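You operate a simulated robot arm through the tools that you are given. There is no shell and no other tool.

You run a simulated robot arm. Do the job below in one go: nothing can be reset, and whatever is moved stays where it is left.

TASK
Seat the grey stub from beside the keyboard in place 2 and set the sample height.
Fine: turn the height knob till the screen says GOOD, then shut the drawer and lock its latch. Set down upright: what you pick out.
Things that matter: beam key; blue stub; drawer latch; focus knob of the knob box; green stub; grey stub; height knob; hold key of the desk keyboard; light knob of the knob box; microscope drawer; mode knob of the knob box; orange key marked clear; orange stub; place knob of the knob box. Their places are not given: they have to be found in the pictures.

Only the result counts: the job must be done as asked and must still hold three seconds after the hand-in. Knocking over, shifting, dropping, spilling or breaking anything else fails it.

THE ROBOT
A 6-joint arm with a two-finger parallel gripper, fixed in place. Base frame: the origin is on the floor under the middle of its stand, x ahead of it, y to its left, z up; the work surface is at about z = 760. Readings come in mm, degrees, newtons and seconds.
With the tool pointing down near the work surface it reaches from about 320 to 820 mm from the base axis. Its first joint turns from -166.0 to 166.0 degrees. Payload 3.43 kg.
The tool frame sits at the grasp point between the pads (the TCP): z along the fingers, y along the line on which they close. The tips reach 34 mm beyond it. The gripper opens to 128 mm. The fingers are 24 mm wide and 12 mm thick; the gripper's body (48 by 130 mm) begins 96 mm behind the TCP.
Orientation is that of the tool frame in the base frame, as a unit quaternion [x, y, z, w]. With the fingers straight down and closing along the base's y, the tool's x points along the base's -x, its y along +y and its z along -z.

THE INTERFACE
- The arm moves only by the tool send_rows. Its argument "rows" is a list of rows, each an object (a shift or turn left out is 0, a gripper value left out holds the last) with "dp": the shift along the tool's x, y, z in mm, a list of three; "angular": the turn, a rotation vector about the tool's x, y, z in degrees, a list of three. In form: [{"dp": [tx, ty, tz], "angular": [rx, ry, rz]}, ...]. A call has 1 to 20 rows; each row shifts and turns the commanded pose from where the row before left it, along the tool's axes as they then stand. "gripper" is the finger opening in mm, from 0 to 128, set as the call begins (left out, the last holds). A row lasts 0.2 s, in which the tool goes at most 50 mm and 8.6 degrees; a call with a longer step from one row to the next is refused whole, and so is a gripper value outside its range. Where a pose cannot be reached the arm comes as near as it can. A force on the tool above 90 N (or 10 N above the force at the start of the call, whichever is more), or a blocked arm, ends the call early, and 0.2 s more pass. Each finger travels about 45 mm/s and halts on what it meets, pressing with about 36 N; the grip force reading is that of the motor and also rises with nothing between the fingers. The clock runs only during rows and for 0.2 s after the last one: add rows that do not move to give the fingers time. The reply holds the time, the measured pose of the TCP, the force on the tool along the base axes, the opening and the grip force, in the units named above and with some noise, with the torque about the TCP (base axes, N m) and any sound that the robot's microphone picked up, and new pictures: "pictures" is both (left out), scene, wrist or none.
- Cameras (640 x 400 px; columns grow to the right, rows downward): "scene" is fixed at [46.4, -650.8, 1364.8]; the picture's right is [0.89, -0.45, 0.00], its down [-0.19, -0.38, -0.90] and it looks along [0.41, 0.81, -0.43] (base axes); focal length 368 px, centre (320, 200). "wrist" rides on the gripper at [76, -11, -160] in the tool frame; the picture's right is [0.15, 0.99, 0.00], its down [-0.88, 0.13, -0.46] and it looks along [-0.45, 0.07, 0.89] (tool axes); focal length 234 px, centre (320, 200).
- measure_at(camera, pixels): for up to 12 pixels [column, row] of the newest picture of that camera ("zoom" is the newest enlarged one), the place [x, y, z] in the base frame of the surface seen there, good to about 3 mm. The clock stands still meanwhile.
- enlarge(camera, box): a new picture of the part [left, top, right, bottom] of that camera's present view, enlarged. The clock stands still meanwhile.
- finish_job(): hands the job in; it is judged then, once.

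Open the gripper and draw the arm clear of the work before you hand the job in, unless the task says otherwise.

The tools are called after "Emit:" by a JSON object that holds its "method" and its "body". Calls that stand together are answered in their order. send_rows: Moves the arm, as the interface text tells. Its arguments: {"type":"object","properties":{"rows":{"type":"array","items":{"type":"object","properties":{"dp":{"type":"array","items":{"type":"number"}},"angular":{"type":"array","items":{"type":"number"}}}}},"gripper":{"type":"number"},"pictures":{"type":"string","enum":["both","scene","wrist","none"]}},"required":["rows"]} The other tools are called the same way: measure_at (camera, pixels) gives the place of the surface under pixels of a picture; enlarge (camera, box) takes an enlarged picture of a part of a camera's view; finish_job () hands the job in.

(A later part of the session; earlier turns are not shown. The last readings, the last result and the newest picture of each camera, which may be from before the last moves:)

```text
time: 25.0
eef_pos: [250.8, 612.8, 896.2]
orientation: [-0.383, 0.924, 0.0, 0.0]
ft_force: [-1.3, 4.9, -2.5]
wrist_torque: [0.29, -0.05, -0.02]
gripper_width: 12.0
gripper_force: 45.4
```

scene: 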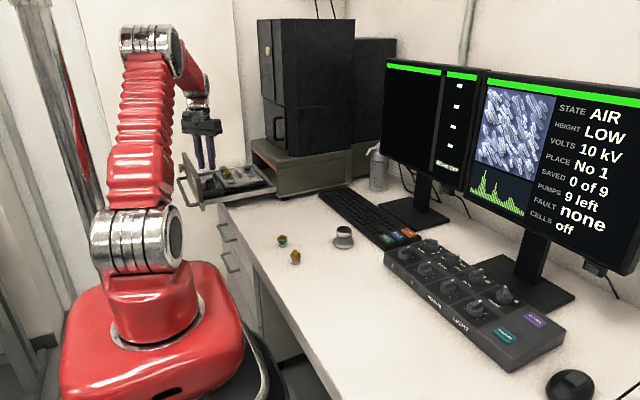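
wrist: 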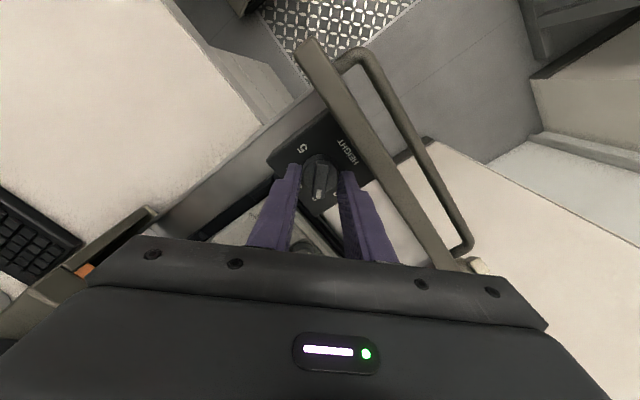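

Gripped on the bar (12 mm). I turn +45° about the tool axis (from 2 toward 3) and look at the screen.

Emit:
{"method": "send_rows", "body": {"rows": [{"angular": [0, 0, 6]}, {"angular": [0, 0, 6]}, {"angular": [0, 0, 6]}, {"angular": [0, 0, 6]}, {"dp": [0, 0, 0]}], "pictures": "both"}}

Emit:
{"method": "enlarge", "body": {"camera": "scene", "box": [540, 80, 640, 240]}}

Emit:
{"method": "enlarge", "body": {"camera": "wrist", "box": [270, 120, 370, 220]}}

```text
time: 26.2
eef_pos: [250.4, 612.6, 896.0]
orientation: [-0.182, 0.983, 0.0, 0.0]
ft_force: [1.9, 4.9, -10.8]
wrist_torque: [0.64, -1.31, -0.01]
gripper_width: 11.8
gripper_force: 45.0
```

scene: 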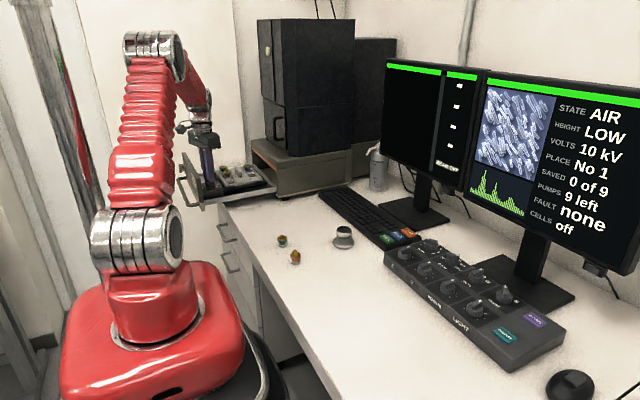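
wrist: 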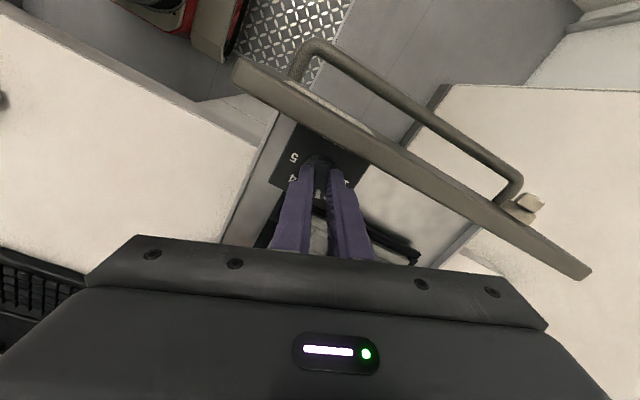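

```text
2.50 times, centred on (590, 160) of scene
```

zoom: 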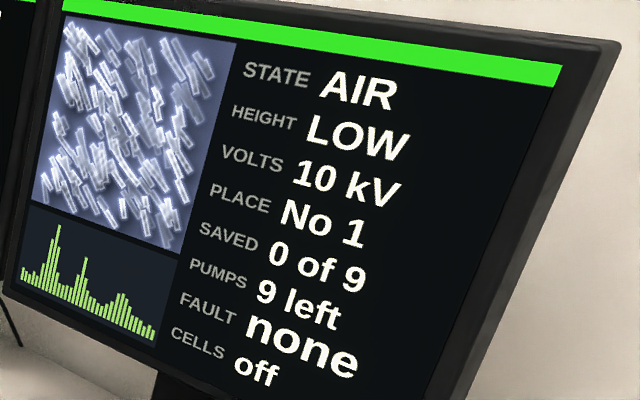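

```text
4.00 times, centred on (320, 170) of wrist
```

zoom: 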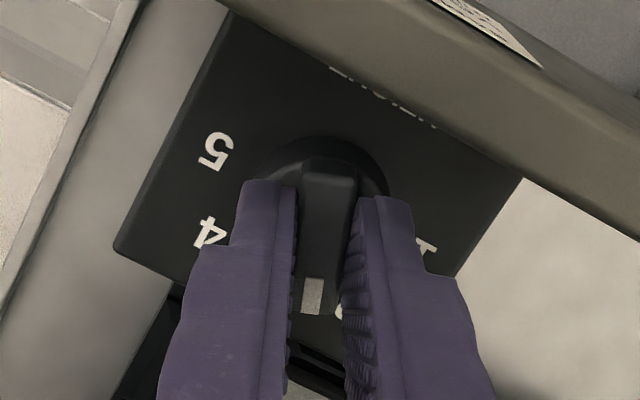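

The knob follows (mark now between 2 and 3), screen still LOW. I turn another 21° to reach 3.

Emit:
{"method": "send_rows", "body": {"rows": [{"angular": [0, 0, 6]}, {"angular": [0, 0, 6]}, {"angular": [0, 0, 6]}, {"angular": [0, 0, 3]}, {"dp": [0, 0, 0]}], "pictures": "both"}}

Emit:
{"method": "enlarge", "body": {"camera": "scene", "box": [540, 80, 640, 240]}}

Emit:
{"method": "enlarge", "body": {"camera": "wrist", "box": [270, 120, 370, 220]}}

```text
time: 27.4
eef_pos: [248.9, 611.9, 895.9]
orientation: [0.001, 1.0, 0.0, 0.0]
ft_force: [1.1, 15.2, -23.8]
wrist_torque: [0.51, -0.4, -0.02]
gripper_width: 11.5
gripper_force: 44.7
```

scene: 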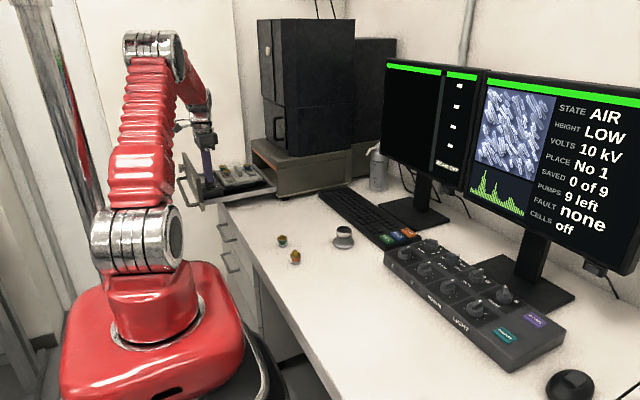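
wrist: 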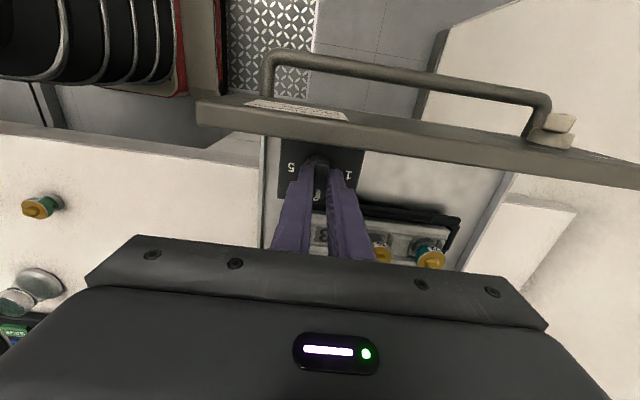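

```text
2.50 times, centred on (590, 160) of scene
```

zoom: 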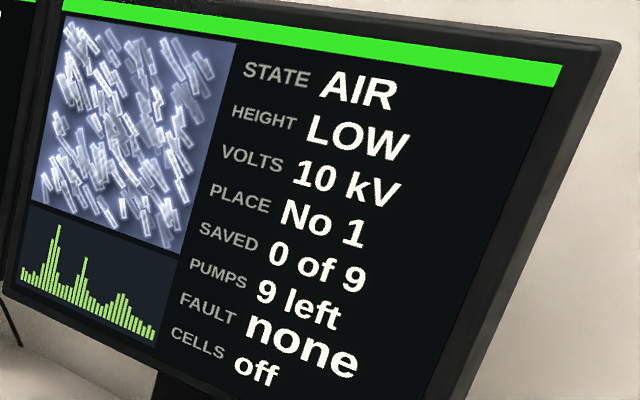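

```text
4.00 times, centred on (320, 170) of wrist
```

zoom: 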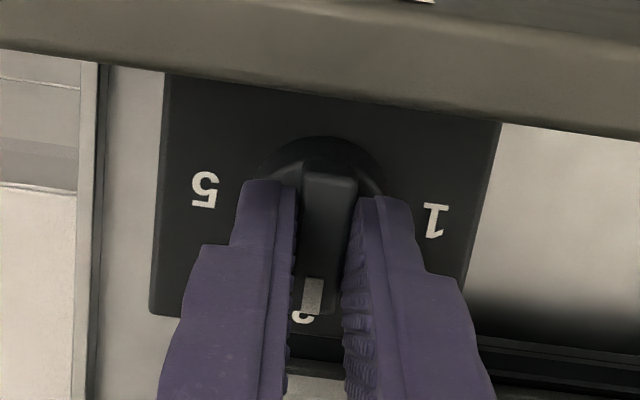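

At 3 the screen still says LOW, and side forces have built up (15 N, −24 N). I open the fingers to relieve them and look at the knob.

Emit:
{"method": "send_rows", "body": {"rows": [{"dp": [0, 0, 0]}, {"dp": [0, 0, 0]}], "gripper": 30, "pictures": "wrist"}}

Emit:
{"method": "enlarge", "body": {"camera": "wrist", "box": [270, 120, 370, 220]}}

```text
time: 28.0
eef_pos: [251.0, 611.3, 898.4]
orientation: [0.0, 1.0, 0.001, 0.0]
ft_force: [-0.3, -0.3, 0.1]
wrist_torque: [-0.02, 0.01, 0.01]
gripper_width: 30.1
gripper_force: 0.1
```

wrist: 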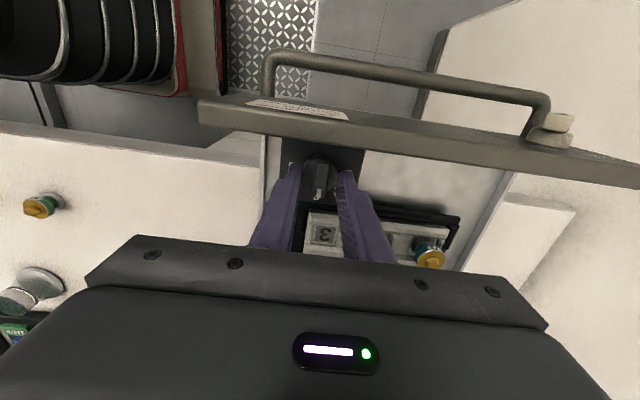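

```text
4.00 times, centred on (320, 170) of wrist
```

zoom: 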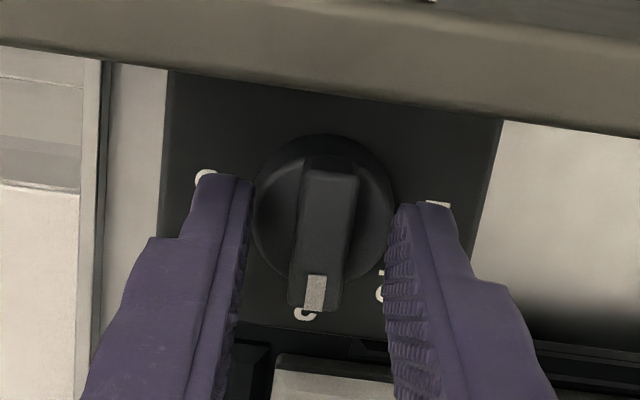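

The knob stays at 3. I measure its centre again to grip it on-axis.

Emit:
{"method": "measure_at", "body": {"camera": "zoom", "pixels": [[330, 180], [312, 290], [322, 235], [298, 235], [350, 235], [322, 145], [262, 205], [388, 205], [308, 180], [352, 185], [290, 300], [335, 305]]}}

```text
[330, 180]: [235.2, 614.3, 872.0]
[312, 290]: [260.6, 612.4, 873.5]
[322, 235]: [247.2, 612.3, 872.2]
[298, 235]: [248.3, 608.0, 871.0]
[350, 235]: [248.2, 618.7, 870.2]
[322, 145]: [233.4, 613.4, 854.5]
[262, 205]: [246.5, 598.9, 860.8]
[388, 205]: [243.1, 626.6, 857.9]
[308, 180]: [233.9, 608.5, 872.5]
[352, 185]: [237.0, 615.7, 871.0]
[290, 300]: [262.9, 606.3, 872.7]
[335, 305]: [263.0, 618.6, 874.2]
```

Axis is about (248.7,613.2), so I shift (−1,+1) in x,y, re-grip, and turn on from 3 toward 4.

Emit:
{"method": "send_rows", "body": {"rows": [{"dp": [1.0, 1.0, 0]}, {"dp": [0, 0, 0]}], "pictures": "none"}}

Emit:
{"method": "send_rows", "body": {"rows": [{"dp": [0, 0, 0]}, {"dp": [0, 0, 0]}, {"dp": [0, 0, 0]}, {"dp": [0, 0, 0]}], "gripper": 2, "pictures": "none"}}

Emit:
{"method": "send_rows", "body": {"rows": [{"angular": [0, 0, 6]}, {"angular": [0, 0, 6]}, {"angular": [0, 0, 6]}, {"angular": [0, 0, 6]}, {"dp": [0, 0, 0]}], "pictures": "both"}}

Emit:
{"method": "enlarge", "body": {"camera": "scene", "box": [540, 80, 640, 240]}}

```text
time: 28.6
eef_pos: [250.2, 613.4, 896.7]
orientation: [0.001, 1.0, -0.001, 0.0]
ft_force: [-0.2, -0.6, -0.4]
wrist_torque: [0.01, 0.02, 0.02]
gripper_width: 30.3
gripper_force: 0.0
```

```text
time: 29.6
eef_pos: [250.0, 613.2, 897.0]
orientation: [0.0, 1.0, 0.0, 0.001]
ft_force: [-1.3, -7.3, 2.4]
wrist_torque: [-0.17, 0.14, 0.0]
gripper_width: 11.7
gripper_force: 44.8
```

```text
time: 30.8
eef_pos: [248.2, 613.4, 896.6]
orientation: [0.209, 0.978, 0.002, 0.0]
ft_force: [1.8, -0.9, 0.8]
wrist_torque: [0.02, 0.04, 0.04]
gripper_width: 11.8
gripper_force: 45.0
```

scene: 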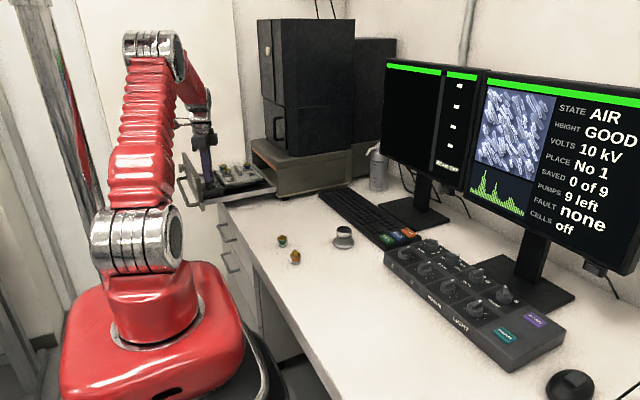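
wrist: 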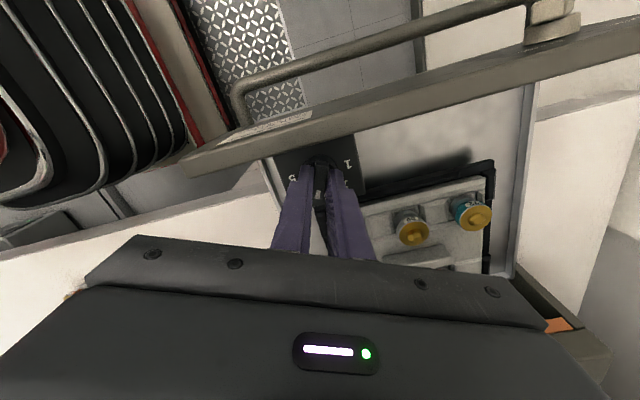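

```text
2.50 times, centred on (590, 160) of scene
```

zoom: 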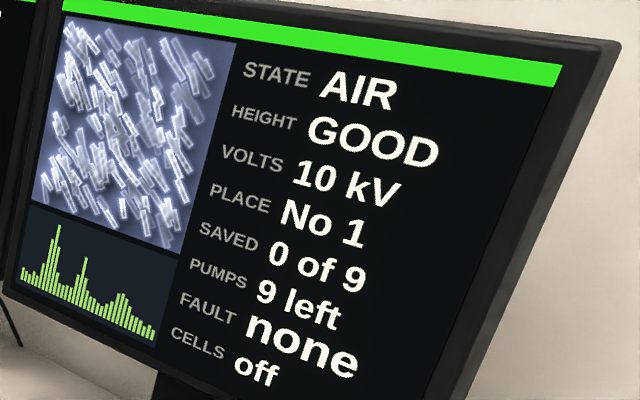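

HEIGHT now reads GOOD at about 24° past 3. I continue in steps toward 4 to see whether the GOOD band is centred there.

Emit:
{"method": "send_rows", "body": {"rows": [{"angular": [0, 0, 5]}, {"angular": [0, 0, 5]}, {"dp": [0, 0, 0]}], "pictures": "scene"}}

Emit:
{"method": "enlarge", "body": {"camera": "scene", "box": [540, 80, 640, 240]}}

Emit:
{"method": "send_rows", "body": {"rows": [{"angular": [0, 0, 5]}, {"angular": [0, 0, 5]}, {"dp": [0, 0, 0]}], "pictures": "both"}}

Emit:
{"method": "enlarge", "body": {"camera": "scene", "box": [540, 80, 640, 240]}}

```text
time: 31.6
eef_pos: [249.0, 613.4, 896.9]
orientation: [0.293, 0.956, 0.0, -0.001]
ft_force: [1.7, -0.2, 2.4]
wrist_torque: [-0.15, -0.27, -0.01]
gripper_width: 11.9
gripper_force: 45.0
```

scene: 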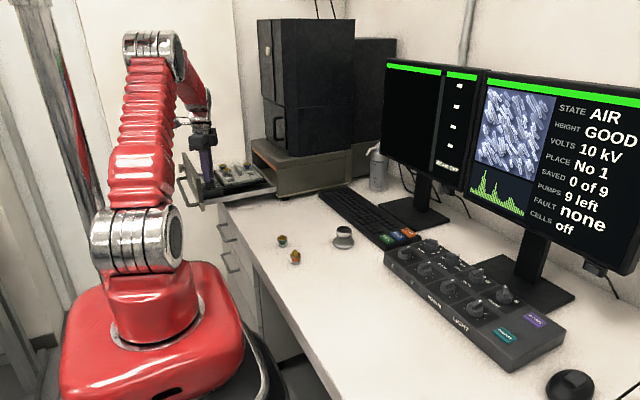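

```text
2.50 times, centred on (590, 160) of scene
```

zoom: 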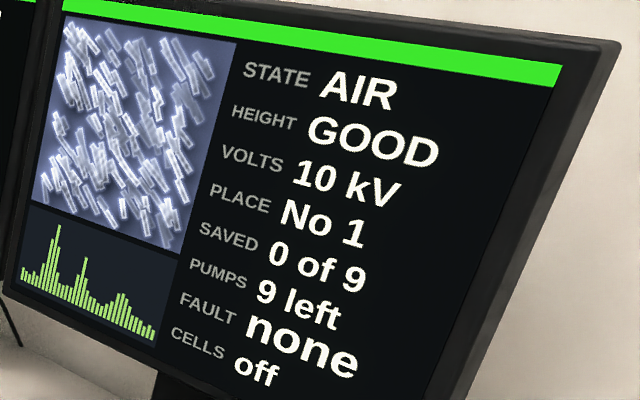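

```text
time: 32.4
eef_pos: [248.0, 612.9, 896.4]
orientation: [0.376, 0.927, 0.001, 0.0]
ft_force: [1.7, 5.9, 6.8]
wrist_torque: [-0.81, -1.0, -0.02]
gripper_width: 11.7
gripper_force: 45.1
```

scene: 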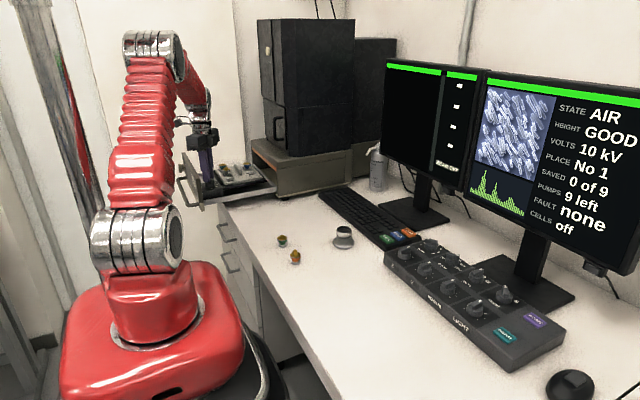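
wrist: 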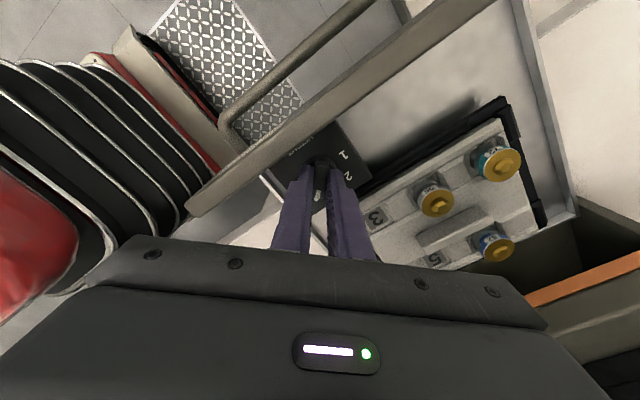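

```text
2.50 times, centred on (590, 160) of scene
```

zoom: 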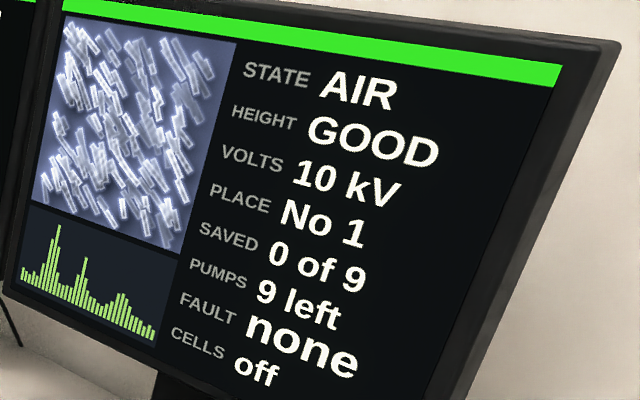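

At 4 the screen still says GOOD, so 4 is the detent. I release the knob.

Emit:
{"method": "send_rows", "body": {"rows": [{"angular": [0, 0, 0.8]}, {"dp": [0, 0, 0]}], "pictures": "none"}}

Emit:
{"method": "send_rows", "body": {"rows": [{"dp": [0, 0, 0]}, {"dp": [0, 0, 0]}, {"dp": [0, 0, 0]}], "gripper": 32, "pictures": "both"}}

Emit:
{"method": "enlarge", "body": {"camera": "wrist", "box": [270, 120, 370, 220]}}

```text
time: 33.0
eef_pos: [248.1, 614.7, 897.0]
orientation: [0.381, 0.925, 0.001, 0.0]
ft_force: [0.2, 6.3, 10.0]
wrist_torque: [-0.39, -0.48, 0.0]
gripper_width: 11.6
gripper_force: 44.7
```

```text
time: 33.8
eef_pos: [249.1, 611.9, 896.6]
orientation: [0.381, 0.925, 0.0, 0.001]
ft_force: [-0.1, -0.8, -0.3]
wrist_torque: [0.01, 0.02, 0.0]
gripper_width: 32.2
gripper_force: 0.0
```

scene: 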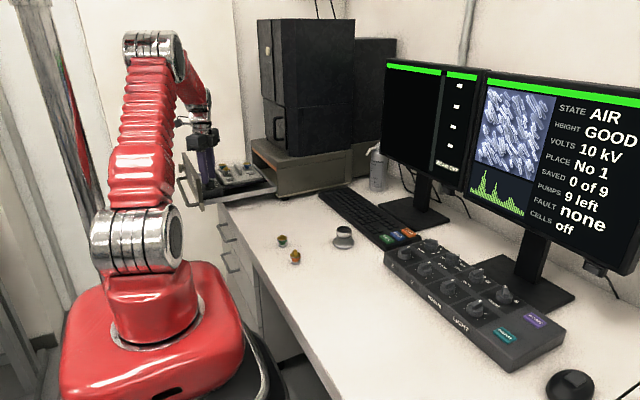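
wrist: 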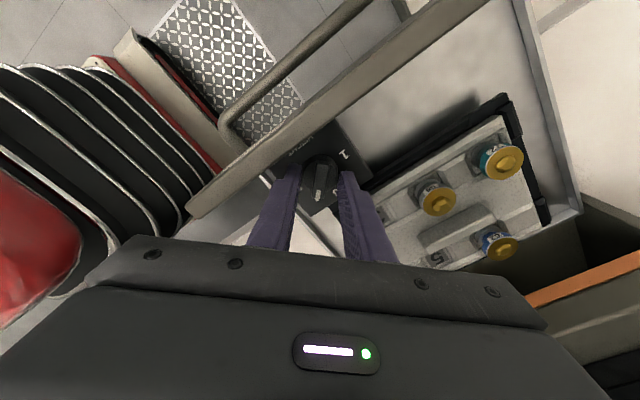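

```text
4.00 times, centred on (320, 170) of wrist
```

zoom: 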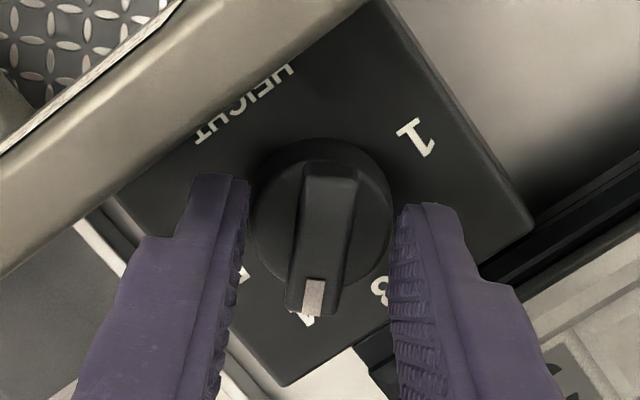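

Knob rests at 4 with GOOD. I rise clear, turn the tool back, and close the fingers for pushing.

Emit:
{"method": "send_rows", "body": {"rows": [{"dp": [0, 0, -10]}, {"dp": [0, 0, -30]}, {"dp": [0, 0, -40]}, {"dp": [0, 0, -40]}, {"angular": [0, 0, -7.6]}, {"angular": [0, 0, -7.6]}, {"angular": [0, 0, -7.6]}, {"angular": [0, 0, -7.6]}, {"angular": [0, 0, -7.6]}, {"angular": [0, 0, -6.8]}, {"dp": [40, 0, 0]}, {"dp": [40, 0, 0]}, {"dp": [40, 0, 0]}, {"dp": [0, 0, 0]}], "gripper": 32, "pictures": "both"}}

```text
time: 36.8
eef_pos: [130.2, 612.0, 1016.3]
orientation: [0.0, 1.0, 0.001, 0.0]
ft_force: [0.0, -0.9, -0.1]
wrist_torque: [0.01, 0.0, -0.02]
gripper_width: 32.2
gripper_force: 0.1
```

scene: 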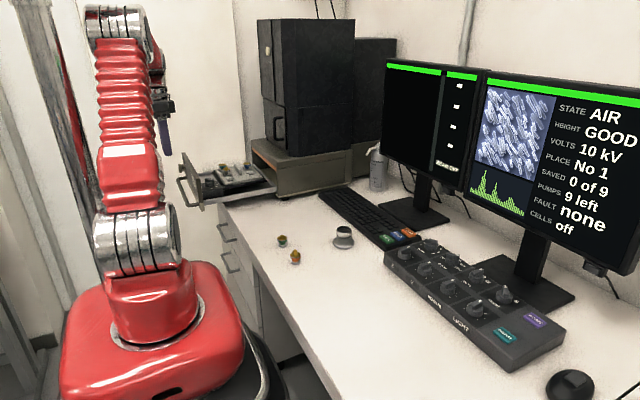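
wrist: 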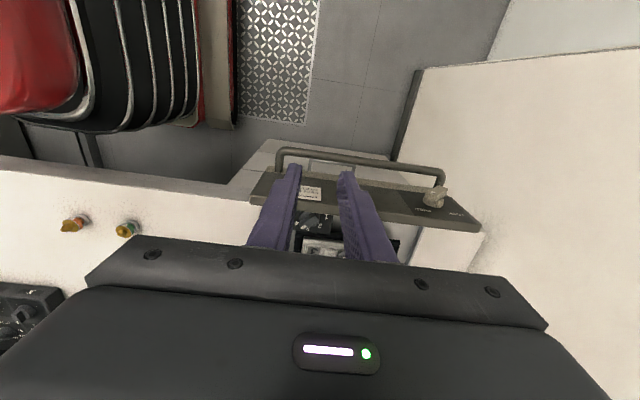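

Now the panel front with handle and latch is visible. I enlarge and measure the handle bar, the panel and the latch.

Emit:
{"method": "enlarge", "body": {"camera": "wrist", "box": [380, 140, 500, 240]}}

Emit:
{"method": "measure_at", "body": {"camera": "wrist", "pixels": [[278, 155], [320, 154], [380, 163], [435, 172], [441, 185], [260, 185], [310, 180], [400, 196], [465, 218], [280, 168], [435, 195], [390, 215]]}}

```text
4.00 times, centred on (440, 190) of wrist
```

zoom: 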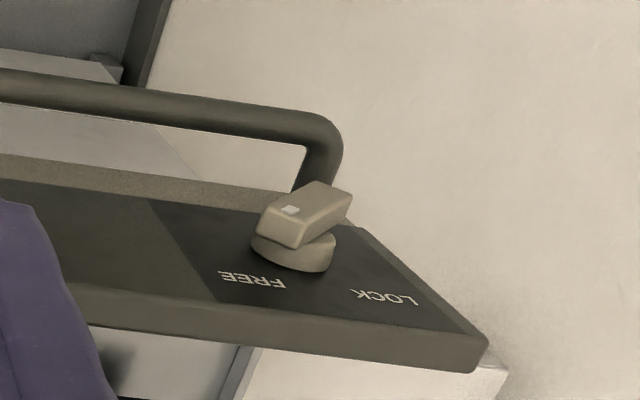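

```text
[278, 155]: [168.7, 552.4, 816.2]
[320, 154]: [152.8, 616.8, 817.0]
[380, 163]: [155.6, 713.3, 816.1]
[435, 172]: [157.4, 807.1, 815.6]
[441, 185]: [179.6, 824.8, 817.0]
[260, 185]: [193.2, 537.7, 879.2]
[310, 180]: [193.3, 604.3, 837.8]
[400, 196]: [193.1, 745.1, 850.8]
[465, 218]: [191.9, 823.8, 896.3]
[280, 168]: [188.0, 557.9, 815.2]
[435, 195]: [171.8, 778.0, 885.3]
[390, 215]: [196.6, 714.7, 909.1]
```

I measure the latch's bar and the FREE and LOCK labels in this zoom.

Emit:
{"method": "measure_at", "body": {"camera": "zoom", "pixels": [[252, 279], [384, 297], [290, 210], [325, 197], [265, 220], [297, 240], [345, 205], [270, 250], [330, 255], [295, 262], [310, 185], [470, 335]]}}

```text
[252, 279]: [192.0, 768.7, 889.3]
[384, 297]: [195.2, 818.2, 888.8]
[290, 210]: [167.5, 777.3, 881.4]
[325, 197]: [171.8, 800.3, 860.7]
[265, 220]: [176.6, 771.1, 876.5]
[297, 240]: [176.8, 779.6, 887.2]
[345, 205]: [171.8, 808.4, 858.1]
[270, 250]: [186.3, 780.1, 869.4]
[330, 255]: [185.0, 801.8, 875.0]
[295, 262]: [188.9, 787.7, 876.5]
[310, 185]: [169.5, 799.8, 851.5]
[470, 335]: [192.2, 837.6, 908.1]
```

FREE is up-right and LOCK up-left of the latch axis (≈ y 791, z 869), a 90° turn once shut. I close the fingers and tilt the tool 45° so the fingertips can push the panel's front face.

Emit:
{"method": "send_rows", "body": {"rows": [{"angular": [0, -7.5, 0]}, {"angular": [0, -7.5, 0]}, {"angular": [0, -7.5, 0]}, {"angular": [0, -7.5, 0]}, {"angular": [0, -7.5, 0]}, {"angular": [0, -7.5, 0]}, {"dp": [0, 0, 0]}], "gripper": 0, "pictures": "both"}}

```text
time: 38.4
eef_pos: [128.9, 613.5, 1016.2]
orientation: [0.001, 0.924, -0.002, 0.383]
ft_force: [0.5, 0.6, -0.4]
wrist_torque: [0.06, -0.02, 0.0]
gripper_width: 0.0
gripper_force: 32.6
```

scene: 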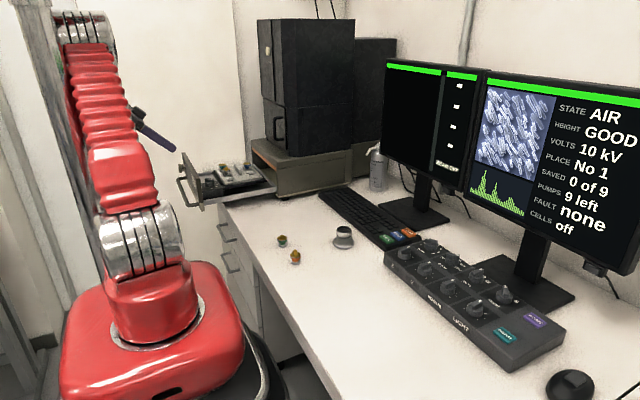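
wrist: 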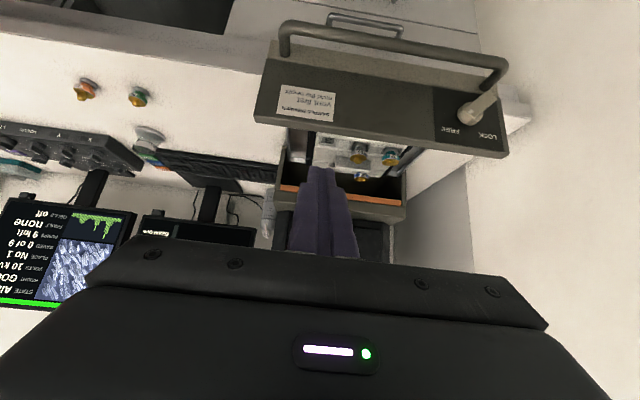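

Great view of the front; I enlarge the latch and the panel and measure them.

Emit:
{"method": "enlarge", "body": {"camera": "wrist", "box": [420, 75, 520, 165]}}

Emit:
{"method": "measure_at", "body": {"camera": "wrist", "pixels": [[262, 120], [270, 45], [505, 155], [420, 130], [290, 30], [500, 70], [400, 50], [345, 85], [315, 145], [390, 205]]}}

```text
4.44 times, centred on (470, 120) of wrist
```

zoom: 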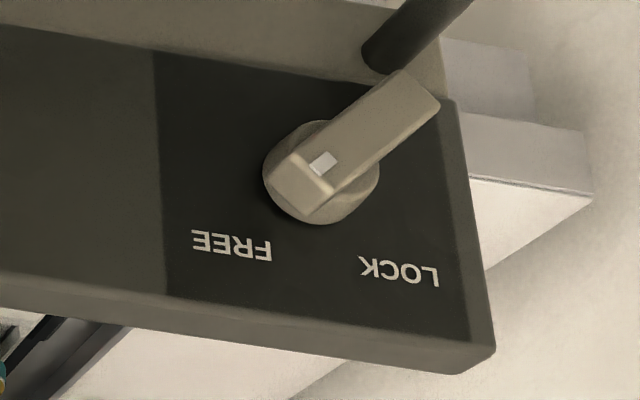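

```text
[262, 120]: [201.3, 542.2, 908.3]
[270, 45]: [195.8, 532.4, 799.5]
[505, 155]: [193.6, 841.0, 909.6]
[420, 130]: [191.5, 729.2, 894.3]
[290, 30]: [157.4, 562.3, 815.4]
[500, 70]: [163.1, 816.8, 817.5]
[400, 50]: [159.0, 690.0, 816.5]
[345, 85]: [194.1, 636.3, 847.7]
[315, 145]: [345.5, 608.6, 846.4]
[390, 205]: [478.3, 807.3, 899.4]
```

The latch is a lever: pivot disc at (320,172) in the zoom, short marked end toward FREE, long arm toward (430,85). I measure these points.

Emit:
{"method": "measure_at", "body": {"camera": "zoom", "pixels": [[322, 162], [305, 178], [370, 120], [405, 75], [438, 105], [420, 92], [290, 165], [325, 200], [320, 218], [270, 170], [240, 248], [400, 272]]}}

```text
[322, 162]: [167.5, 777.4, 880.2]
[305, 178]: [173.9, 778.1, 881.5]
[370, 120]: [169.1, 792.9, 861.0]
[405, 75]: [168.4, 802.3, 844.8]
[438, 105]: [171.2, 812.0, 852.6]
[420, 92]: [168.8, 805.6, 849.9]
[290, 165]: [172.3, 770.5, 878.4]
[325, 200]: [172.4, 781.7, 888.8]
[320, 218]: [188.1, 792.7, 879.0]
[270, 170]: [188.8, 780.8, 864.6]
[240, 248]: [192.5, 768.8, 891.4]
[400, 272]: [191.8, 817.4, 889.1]
```

The bar spans about (y 772,z 884) to (y 808,z 848), pivot ≈ (790,866), front face x≈168. I now go to the pre-push pose in front of the panel at y≈690, z≈886.

Emit:
{"method": "send_rows", "body": {"rows": [{"dp": [23.5, 19, 22.5]}, {"dp": [23.5, 19, 22.5]}, {"dp": [23.5, 19, 22.5]}, {"dp": [23.5, 19, 22.5]}, {"dp": [0, 0, 0]}], "pictures": "both"}}

```text
time: 39.6
eef_pos: [127.2, 690.9, 885.9]
orientation: [0.001, 0.924, -0.001, 0.383]
ft_force: [0.2, 0.1, 0.8]
wrist_torque: [-0.03, 0.02, 0.0]
gripper_width: 0.0
gripper_force: 32.8
```

scene: 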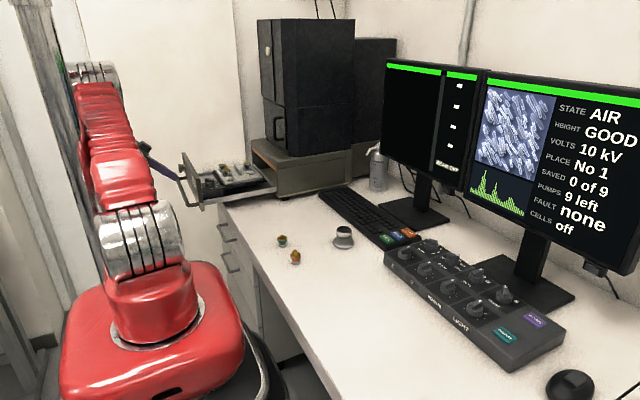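
wrist: 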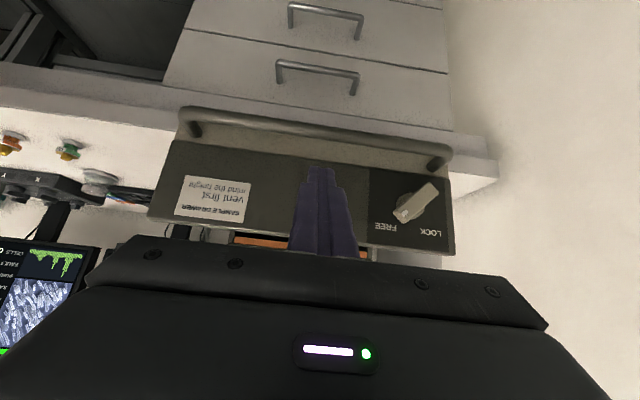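

Before pushing I check the drawer contents once more in the scene view.

Emit:
{"method": "enlarge", "body": {"camera": "scene", "box": [165, 135, 285, 210]}}

```text
5.33 times, centred on (225, 172) of scene
```

zoom: 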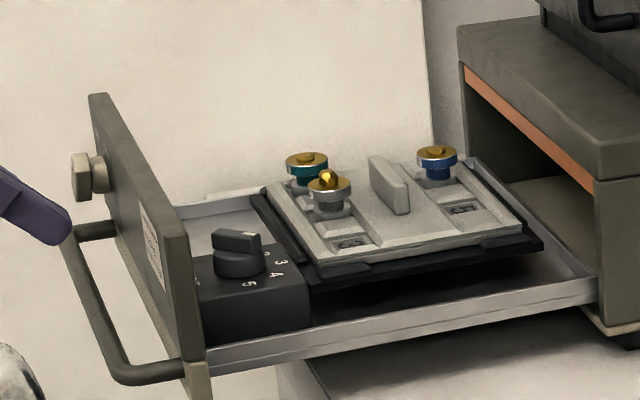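

Everything is seated upright. I push slowly in +x (8 mm per row) and watch force.

Emit:
{"method": "send_rows", "body": {"rows": [{"dp": [-4.24, 0, 4.24]}, {"dp": [-4.24, 0, 4.24]}, {"dp": [-4.24, 0, 4.24]}, {"dp": [-4.24, 0, 4.24]}, {"dp": [-2.83, 0, 2.83]}, {"dp": [-2.83, 0, 2.83]}, {"dp": [-2.83, 0, 2.83]}, {"dp": [-2.83, 0, 2.83]}, {"dp": [-4.24, 0, 4.24]}, {"dp": [-4.24, 0, 4.24]}, {"dp": [-4.24, 0, 4.24]}, {"dp": [0, 0, 0]}], "pictures": "both"}}

```text
time: 42.2
eef_pos: [184.0, 688.7, 886.5]
orientation: [0.0, 0.924, 0.0, 0.383]
ft_force: [-0.4, 1.2, 0.0]
wrist_torque: [0.0, -0.01, 0.03]
gripper_width: 0.5
gripper_force: 32.7
```

scene: 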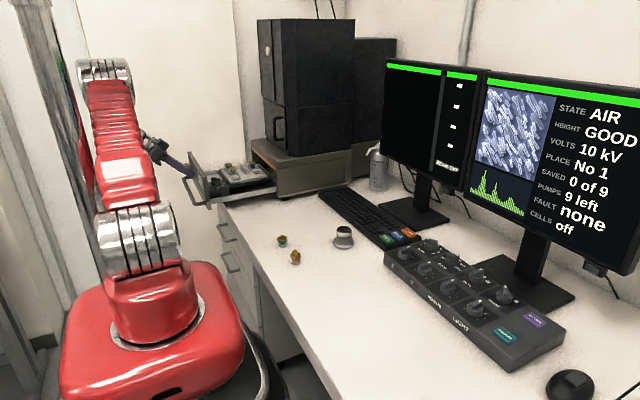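
wrist: 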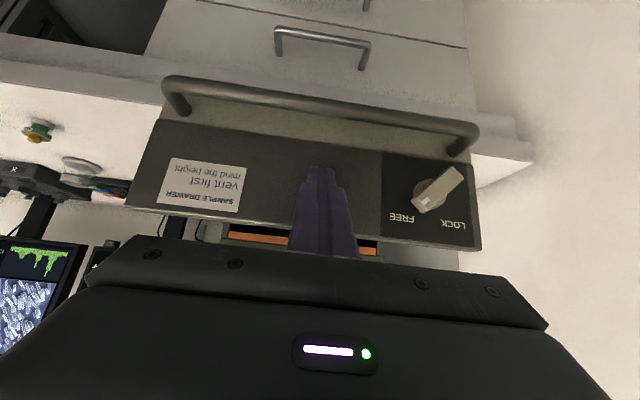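

The drawer slid along with almost no resistance. I verify the panel position and the stubs before continuing.

Emit:
{"method": "measure_at", "body": {"camera": "wrist", "pixels": [[260, 190], [350, 170], [435, 188]]}}

Emit:
{"method": "enlarge", "body": {"camera": "scene", "box": [165, 135, 285, 210]}}

```text
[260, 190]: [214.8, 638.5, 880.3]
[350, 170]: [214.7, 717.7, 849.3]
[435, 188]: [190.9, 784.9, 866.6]
```

```text
5.33 times, centred on (225, 172) of scene
```

zoom: 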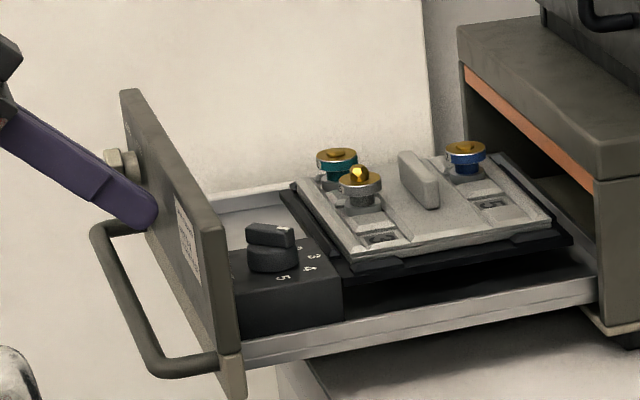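

Panel outer face is at x≈214.7, stubs steady. I continue pushing 152 mm at the same pace.

Emit:
{"method": "send_rows", "body": {"rows": [{"dp": [-2.83, 0, 2.83]}, {"dp": [-4.24, 0, 4.24]}, {"dp": [-5.66, 0, 5.66]}, {"dp": [-5.66, 0, 5.66]}, {"dp": [-5.66, 0, 5.66]}, {"dp": [-5.66, 0, 5.66]}, {"dp": [-5.66, 0, 5.66]}, {"dp": [-5.66, 0, 5.66]}, {"dp": [-5.66, 0, 5.66]}, {"dp": [-5.66, 0, 5.66]}, {"dp": [-5.66, 0, 5.66]}, {"dp": [-5.66, 0, 5.66]}, {"dp": [-5.66, 0, 5.66]}, {"dp": [-5.66, 0, 5.66]}, {"dp": [-5.66, 0, 5.66]}, {"dp": [-5.66, 0, 5.66]}, {"dp": [-5.66, 0, 5.66]}, {"dp": [-4.24, 0, 4.24]}, {"dp": [-2.83, 0, 2.83]}, {"dp": [0, 0, 0]}], "pictures": "both"}}

Emit:
{"method": "enlarge", "body": {"camera": "scene", "box": [185, 135, 305, 210]}}

```text
time: 46.4
eef_pos: [324.2, 690.1, 886.7]
orientation: [0.0, 0.924, 0.0, 0.383]
ft_force: [0.6, 0.7, -0.1]
wrist_torque: [-0.02, 0.01, 0.04]
gripper_width: 0.0
gripper_force: 32.8
```

scene: 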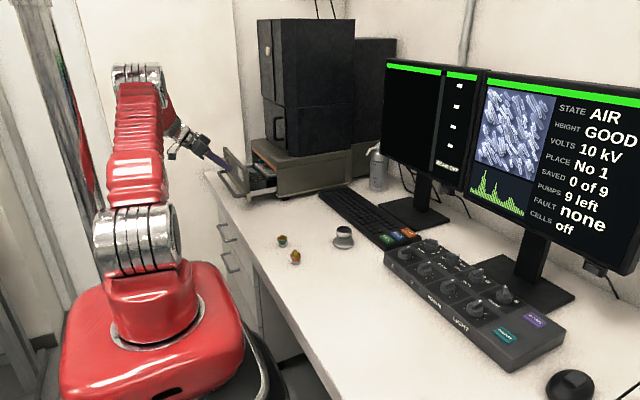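
wrist: 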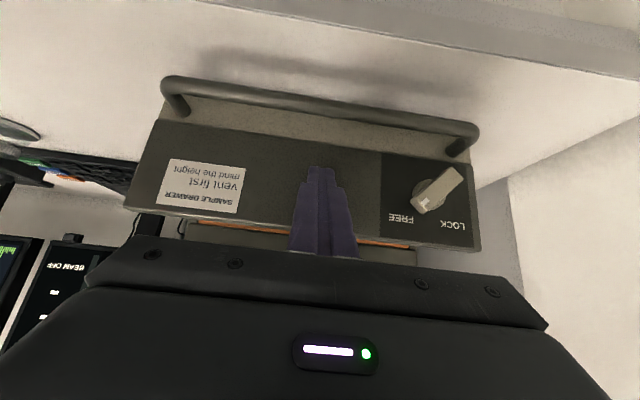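

```text
5.33 times, centred on (245, 172) of scene
```

zoom: 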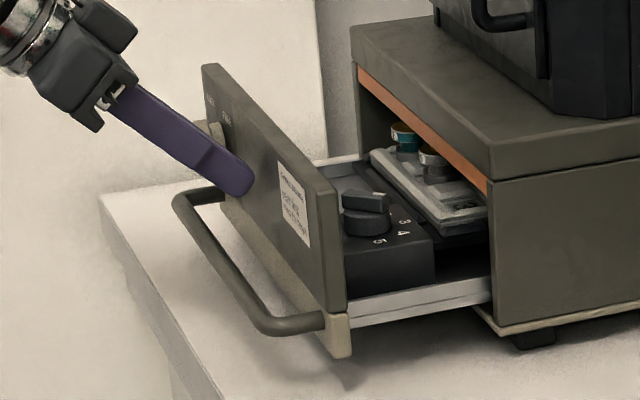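

The panel is now at about x 355 with contents going in cleanly. I push another 80 mm.

Emit:
{"method": "send_rows", "body": {"rows": [{"dp": [-2.83, 0, 2.83]}, {"dp": [-4.24, 0, 4.24]}, {"dp": [-5.66, 0, 5.66]}, {"dp": [-5.66, 0, 5.66]}, {"dp": [-5.66, 0, 5.66]}, {"dp": [-5.66, 0, 5.66]}, {"dp": [-5.66, 0, 5.66]}, {"dp": [-5.66, 0, 5.66]}, {"dp": [-5.66, 0, 5.66]}, {"dp": [-4.24, 0, 4.24]}, {"dp": [-2.83, 0, 2.83]}, {"dp": [0, 0, 0]}], "pictures": "both"}}

Emit:
{"method": "enlarge", "body": {"camera": "scene", "box": [185, 135, 305, 210]}}

```text
time: 49.0
eef_pos: [401.0, 689.6, 887.5]
orientation: [0.0, 0.924, 0.0, 0.382]
ft_force: [0.1, 0.0, -0.3]
wrist_torque: [0.0, 0.0, 0.0]
gripper_width: 0.2
gripper_force: 33.0
```

scene: 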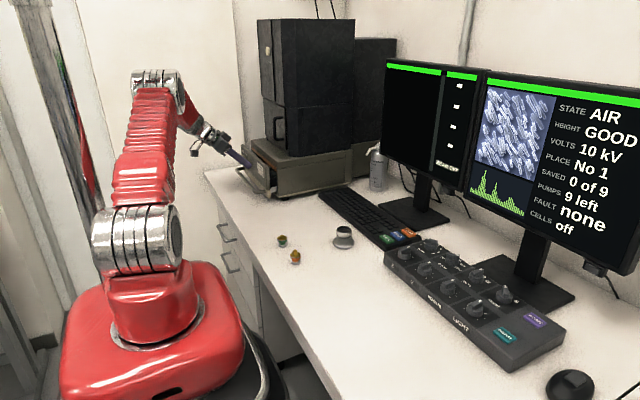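
wrist: 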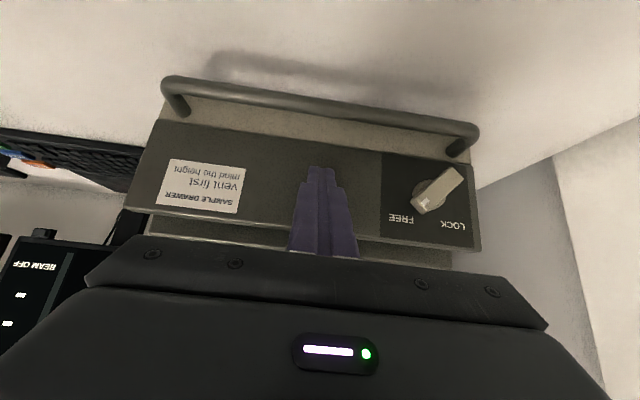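

```text
5.33 times, centred on (245, 172) of scene
```

zoom: 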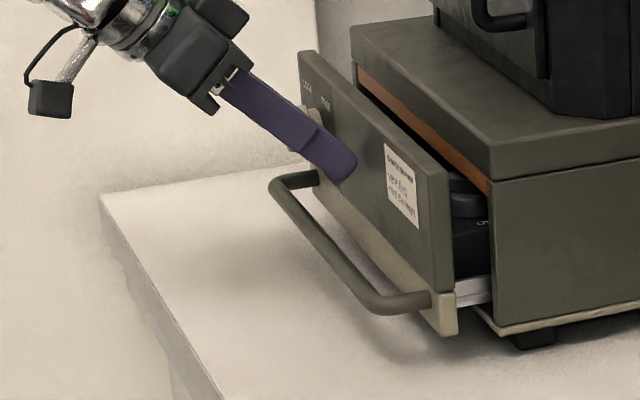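

About 25–30 mm remain. I push in 3 mm steps and watch for contact force.

Emit:
{"method": "send_rows", "body": {"rows": [{"dp": [-2.12, 0, 2.12]}, {"dp": [-2.12, 0, 2.12]}, {"dp": [-2.12, 0, 2.12]}, {"dp": [-2.12, 0, 2.12]}, {"dp": [-2.12, 0, 2.12]}, {"dp": [-2.12, 0, 2.12]}, {"dp": [-2.12, 0, 2.12]}, {"dp": [0, 0, 0]}], "pictures": "scene"}}

Emit:
{"method": "enlarge", "body": {"camera": "scene", "box": [185, 135, 305, 210]}}

```text
time: 50.8
eef_pos: [421.4, 690.2, 887.0]
orientation: [0.0, 0.924, 0.0, 0.382]
ft_force: [0.3, 0.3, 0.1]
wrist_torque: [0.0, 0.02, 0.04]
gripper_width: 0.0
gripper_force: 33.4
```

scene: 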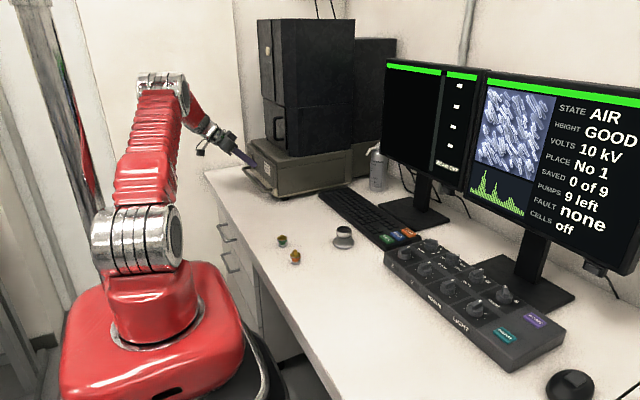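

```text
5.33 times, centred on (245, 172) of scene
```

zoom: 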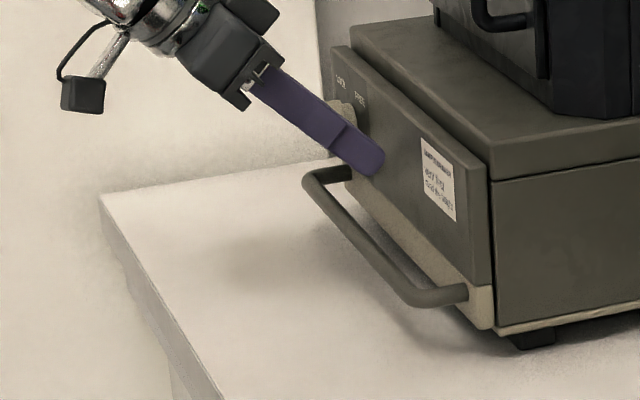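

Nearly shut with a hairline gap left. I continue in 1.5 mm steps until it stops.

Emit:
{"method": "send_rows", "body": {"rows": [{"dp": [-1.06, 0, 1.06]}, {"dp": [-1.06, 0, 1.06]}, {"dp": [-1.06, 0, 1.06]}, {"dp": [0, 0, 0]}], "pictures": "none"}}

Emit:
{"method": "send_rows", "body": {"rows": [{"dp": [-1.06, 0, 1.06]}, {"dp": [-1.06, 0, 1.06]}, {"dp": [0, 0, 0]}], "pictures": "both"}}

Emit:
{"method": "enlarge", "body": {"camera": "scene", "box": [185, 135, 305, 210]}}

```text
time: 51.8
eef_pos: [426.2, 690.1, 886.9]
orientation: [0.0, 0.924, 0.0, 0.382]
ft_force: [-0.9, 0.3, -0.2]
wrist_torque: [-0.01, -0.01, 0.03]
gripper_width: 0.0
gripper_force: 33.4
```

```text
time: 52.6
eef_pos: [429.3, 690.5, 885.8]
orientation: [0.0, 0.924, 0.0, 0.382]
ft_force: [-12.1, 0.0, -0.5]
wrist_torque: [-0.03, 0.22, -0.03]
gripper_width: 0.0
gripper_force: 33.4
```

scene: 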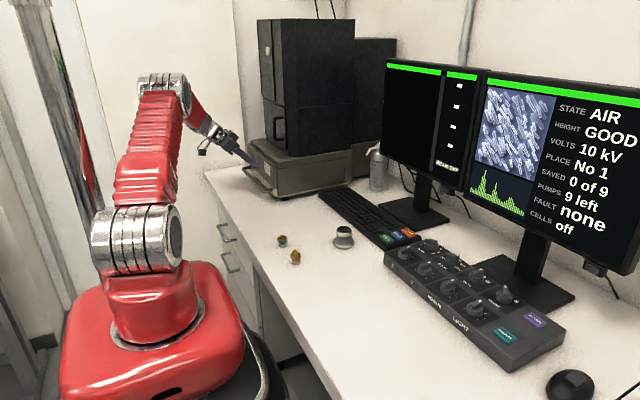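
wrist: 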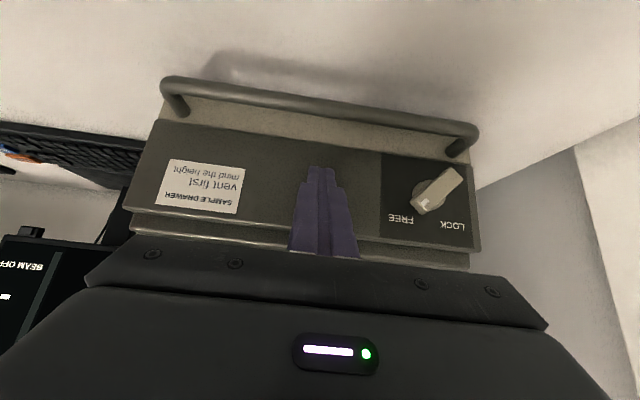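

```text
5.33 times, centred on (245, 172) of scene
```

zoom: 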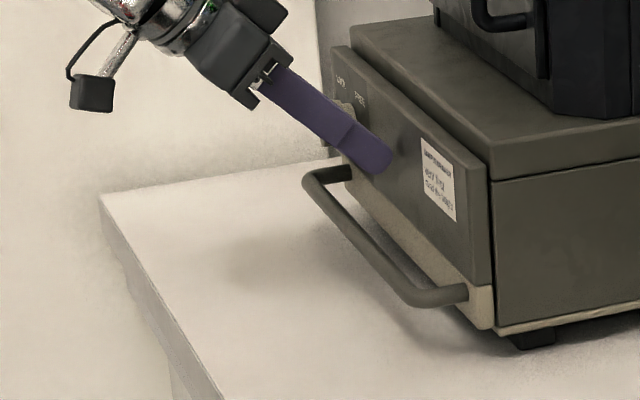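

A reaction of −12 N shows the stop. One more gentle nudge to make sure it is fully home, then measure the panel.

Emit:
{"method": "send_rows", "body": {"rows": [{"dp": [-0.8, 0, 0.8]}, {"dp": [0, 0, 0]}], "pictures": "wrist"}}

Emit:
{"method": "enlarge", "body": {"camera": "wrist", "box": [380, 140, 490, 255]}}

```text
time: 53.2
eef_pos: [426.8, 690.9, 886.8]
orientation: [-0.001, 0.924, 0.001, 0.383]
ft_force: [-26.1, -1.3, 1.2]
wrist_torque: [-0.19, 0.38, -0.03]
gripper_width: 0.3
gripper_force: 33.6
```

wrist: 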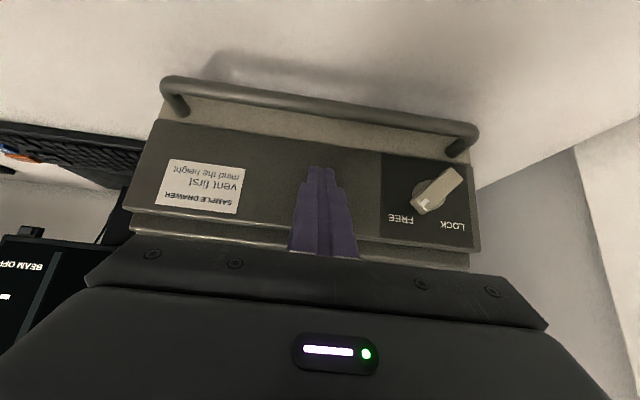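

```text
3.48 times, centred on (435, 198) of wrist
```

zoom: 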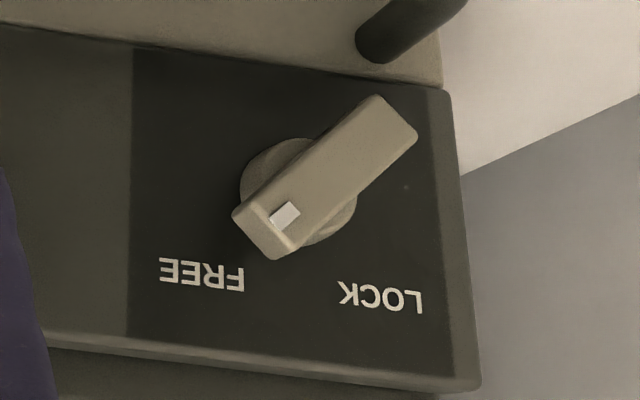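

Firm stop at −26 N: shut. I measure the latch lever here.

Emit:
{"method": "measure_at", "body": {"camera": "zoom", "pixels": [[285, 215], [325, 170], [372, 105], [412, 135], [240, 215], [275, 255], [395, 120], [258, 235], [265, 165], [335, 225], [200, 200], [380, 297]]}}

```text
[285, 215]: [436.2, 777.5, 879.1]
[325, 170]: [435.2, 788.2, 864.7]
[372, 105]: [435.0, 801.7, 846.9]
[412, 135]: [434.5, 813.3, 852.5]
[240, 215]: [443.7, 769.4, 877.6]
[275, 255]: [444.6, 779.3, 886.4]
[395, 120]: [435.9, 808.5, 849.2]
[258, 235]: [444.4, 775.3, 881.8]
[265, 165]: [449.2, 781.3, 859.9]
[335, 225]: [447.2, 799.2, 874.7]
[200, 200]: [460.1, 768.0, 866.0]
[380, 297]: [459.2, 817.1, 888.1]
```

I back off 50 mm from the panel along −x, then tilt the tool a further 45° to horizontal.

Emit:
{"method": "send_rows", "body": {"rows": [{"dp": [7, 0, -7]}, {"dp": [14, 0, -14]}, {"dp": [21, 0, -21]}, {"angular": [0, -7.5, 0]}, {"angular": [0, -7.5, 0]}, {"angular": [0, -7.5, 0]}, {"angular": [0, -7.5, 0]}, {"angular": [0, -7.5, 0]}, {"angular": [0, -7.5, 0]}, {"dp": [0, 0, 0]}], "gripper": 36, "pictures": "both"}}

```text
time: 55.4
eef_pos: [370.1, 689.1, 887.6]
orientation: [0.0, 0.707, 0.0, 0.708]
ft_force: [-0.2, 0.9, 0.0]
wrist_torque: [0.02, -0.02, 0.0]
gripper_width: 35.9
gripper_force: 0.0
```

scene: 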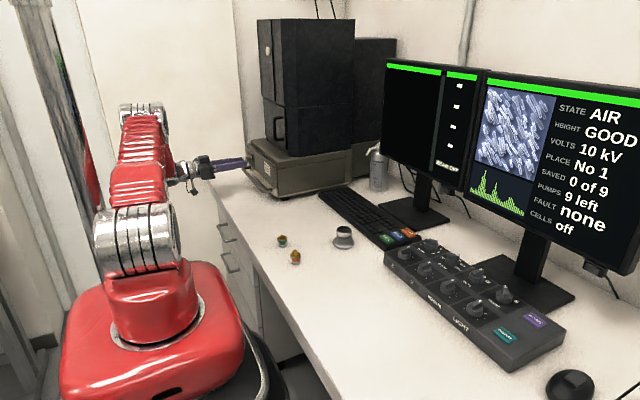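
wrist: 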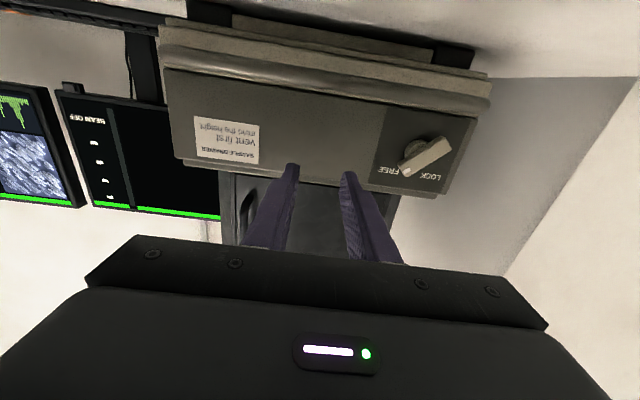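

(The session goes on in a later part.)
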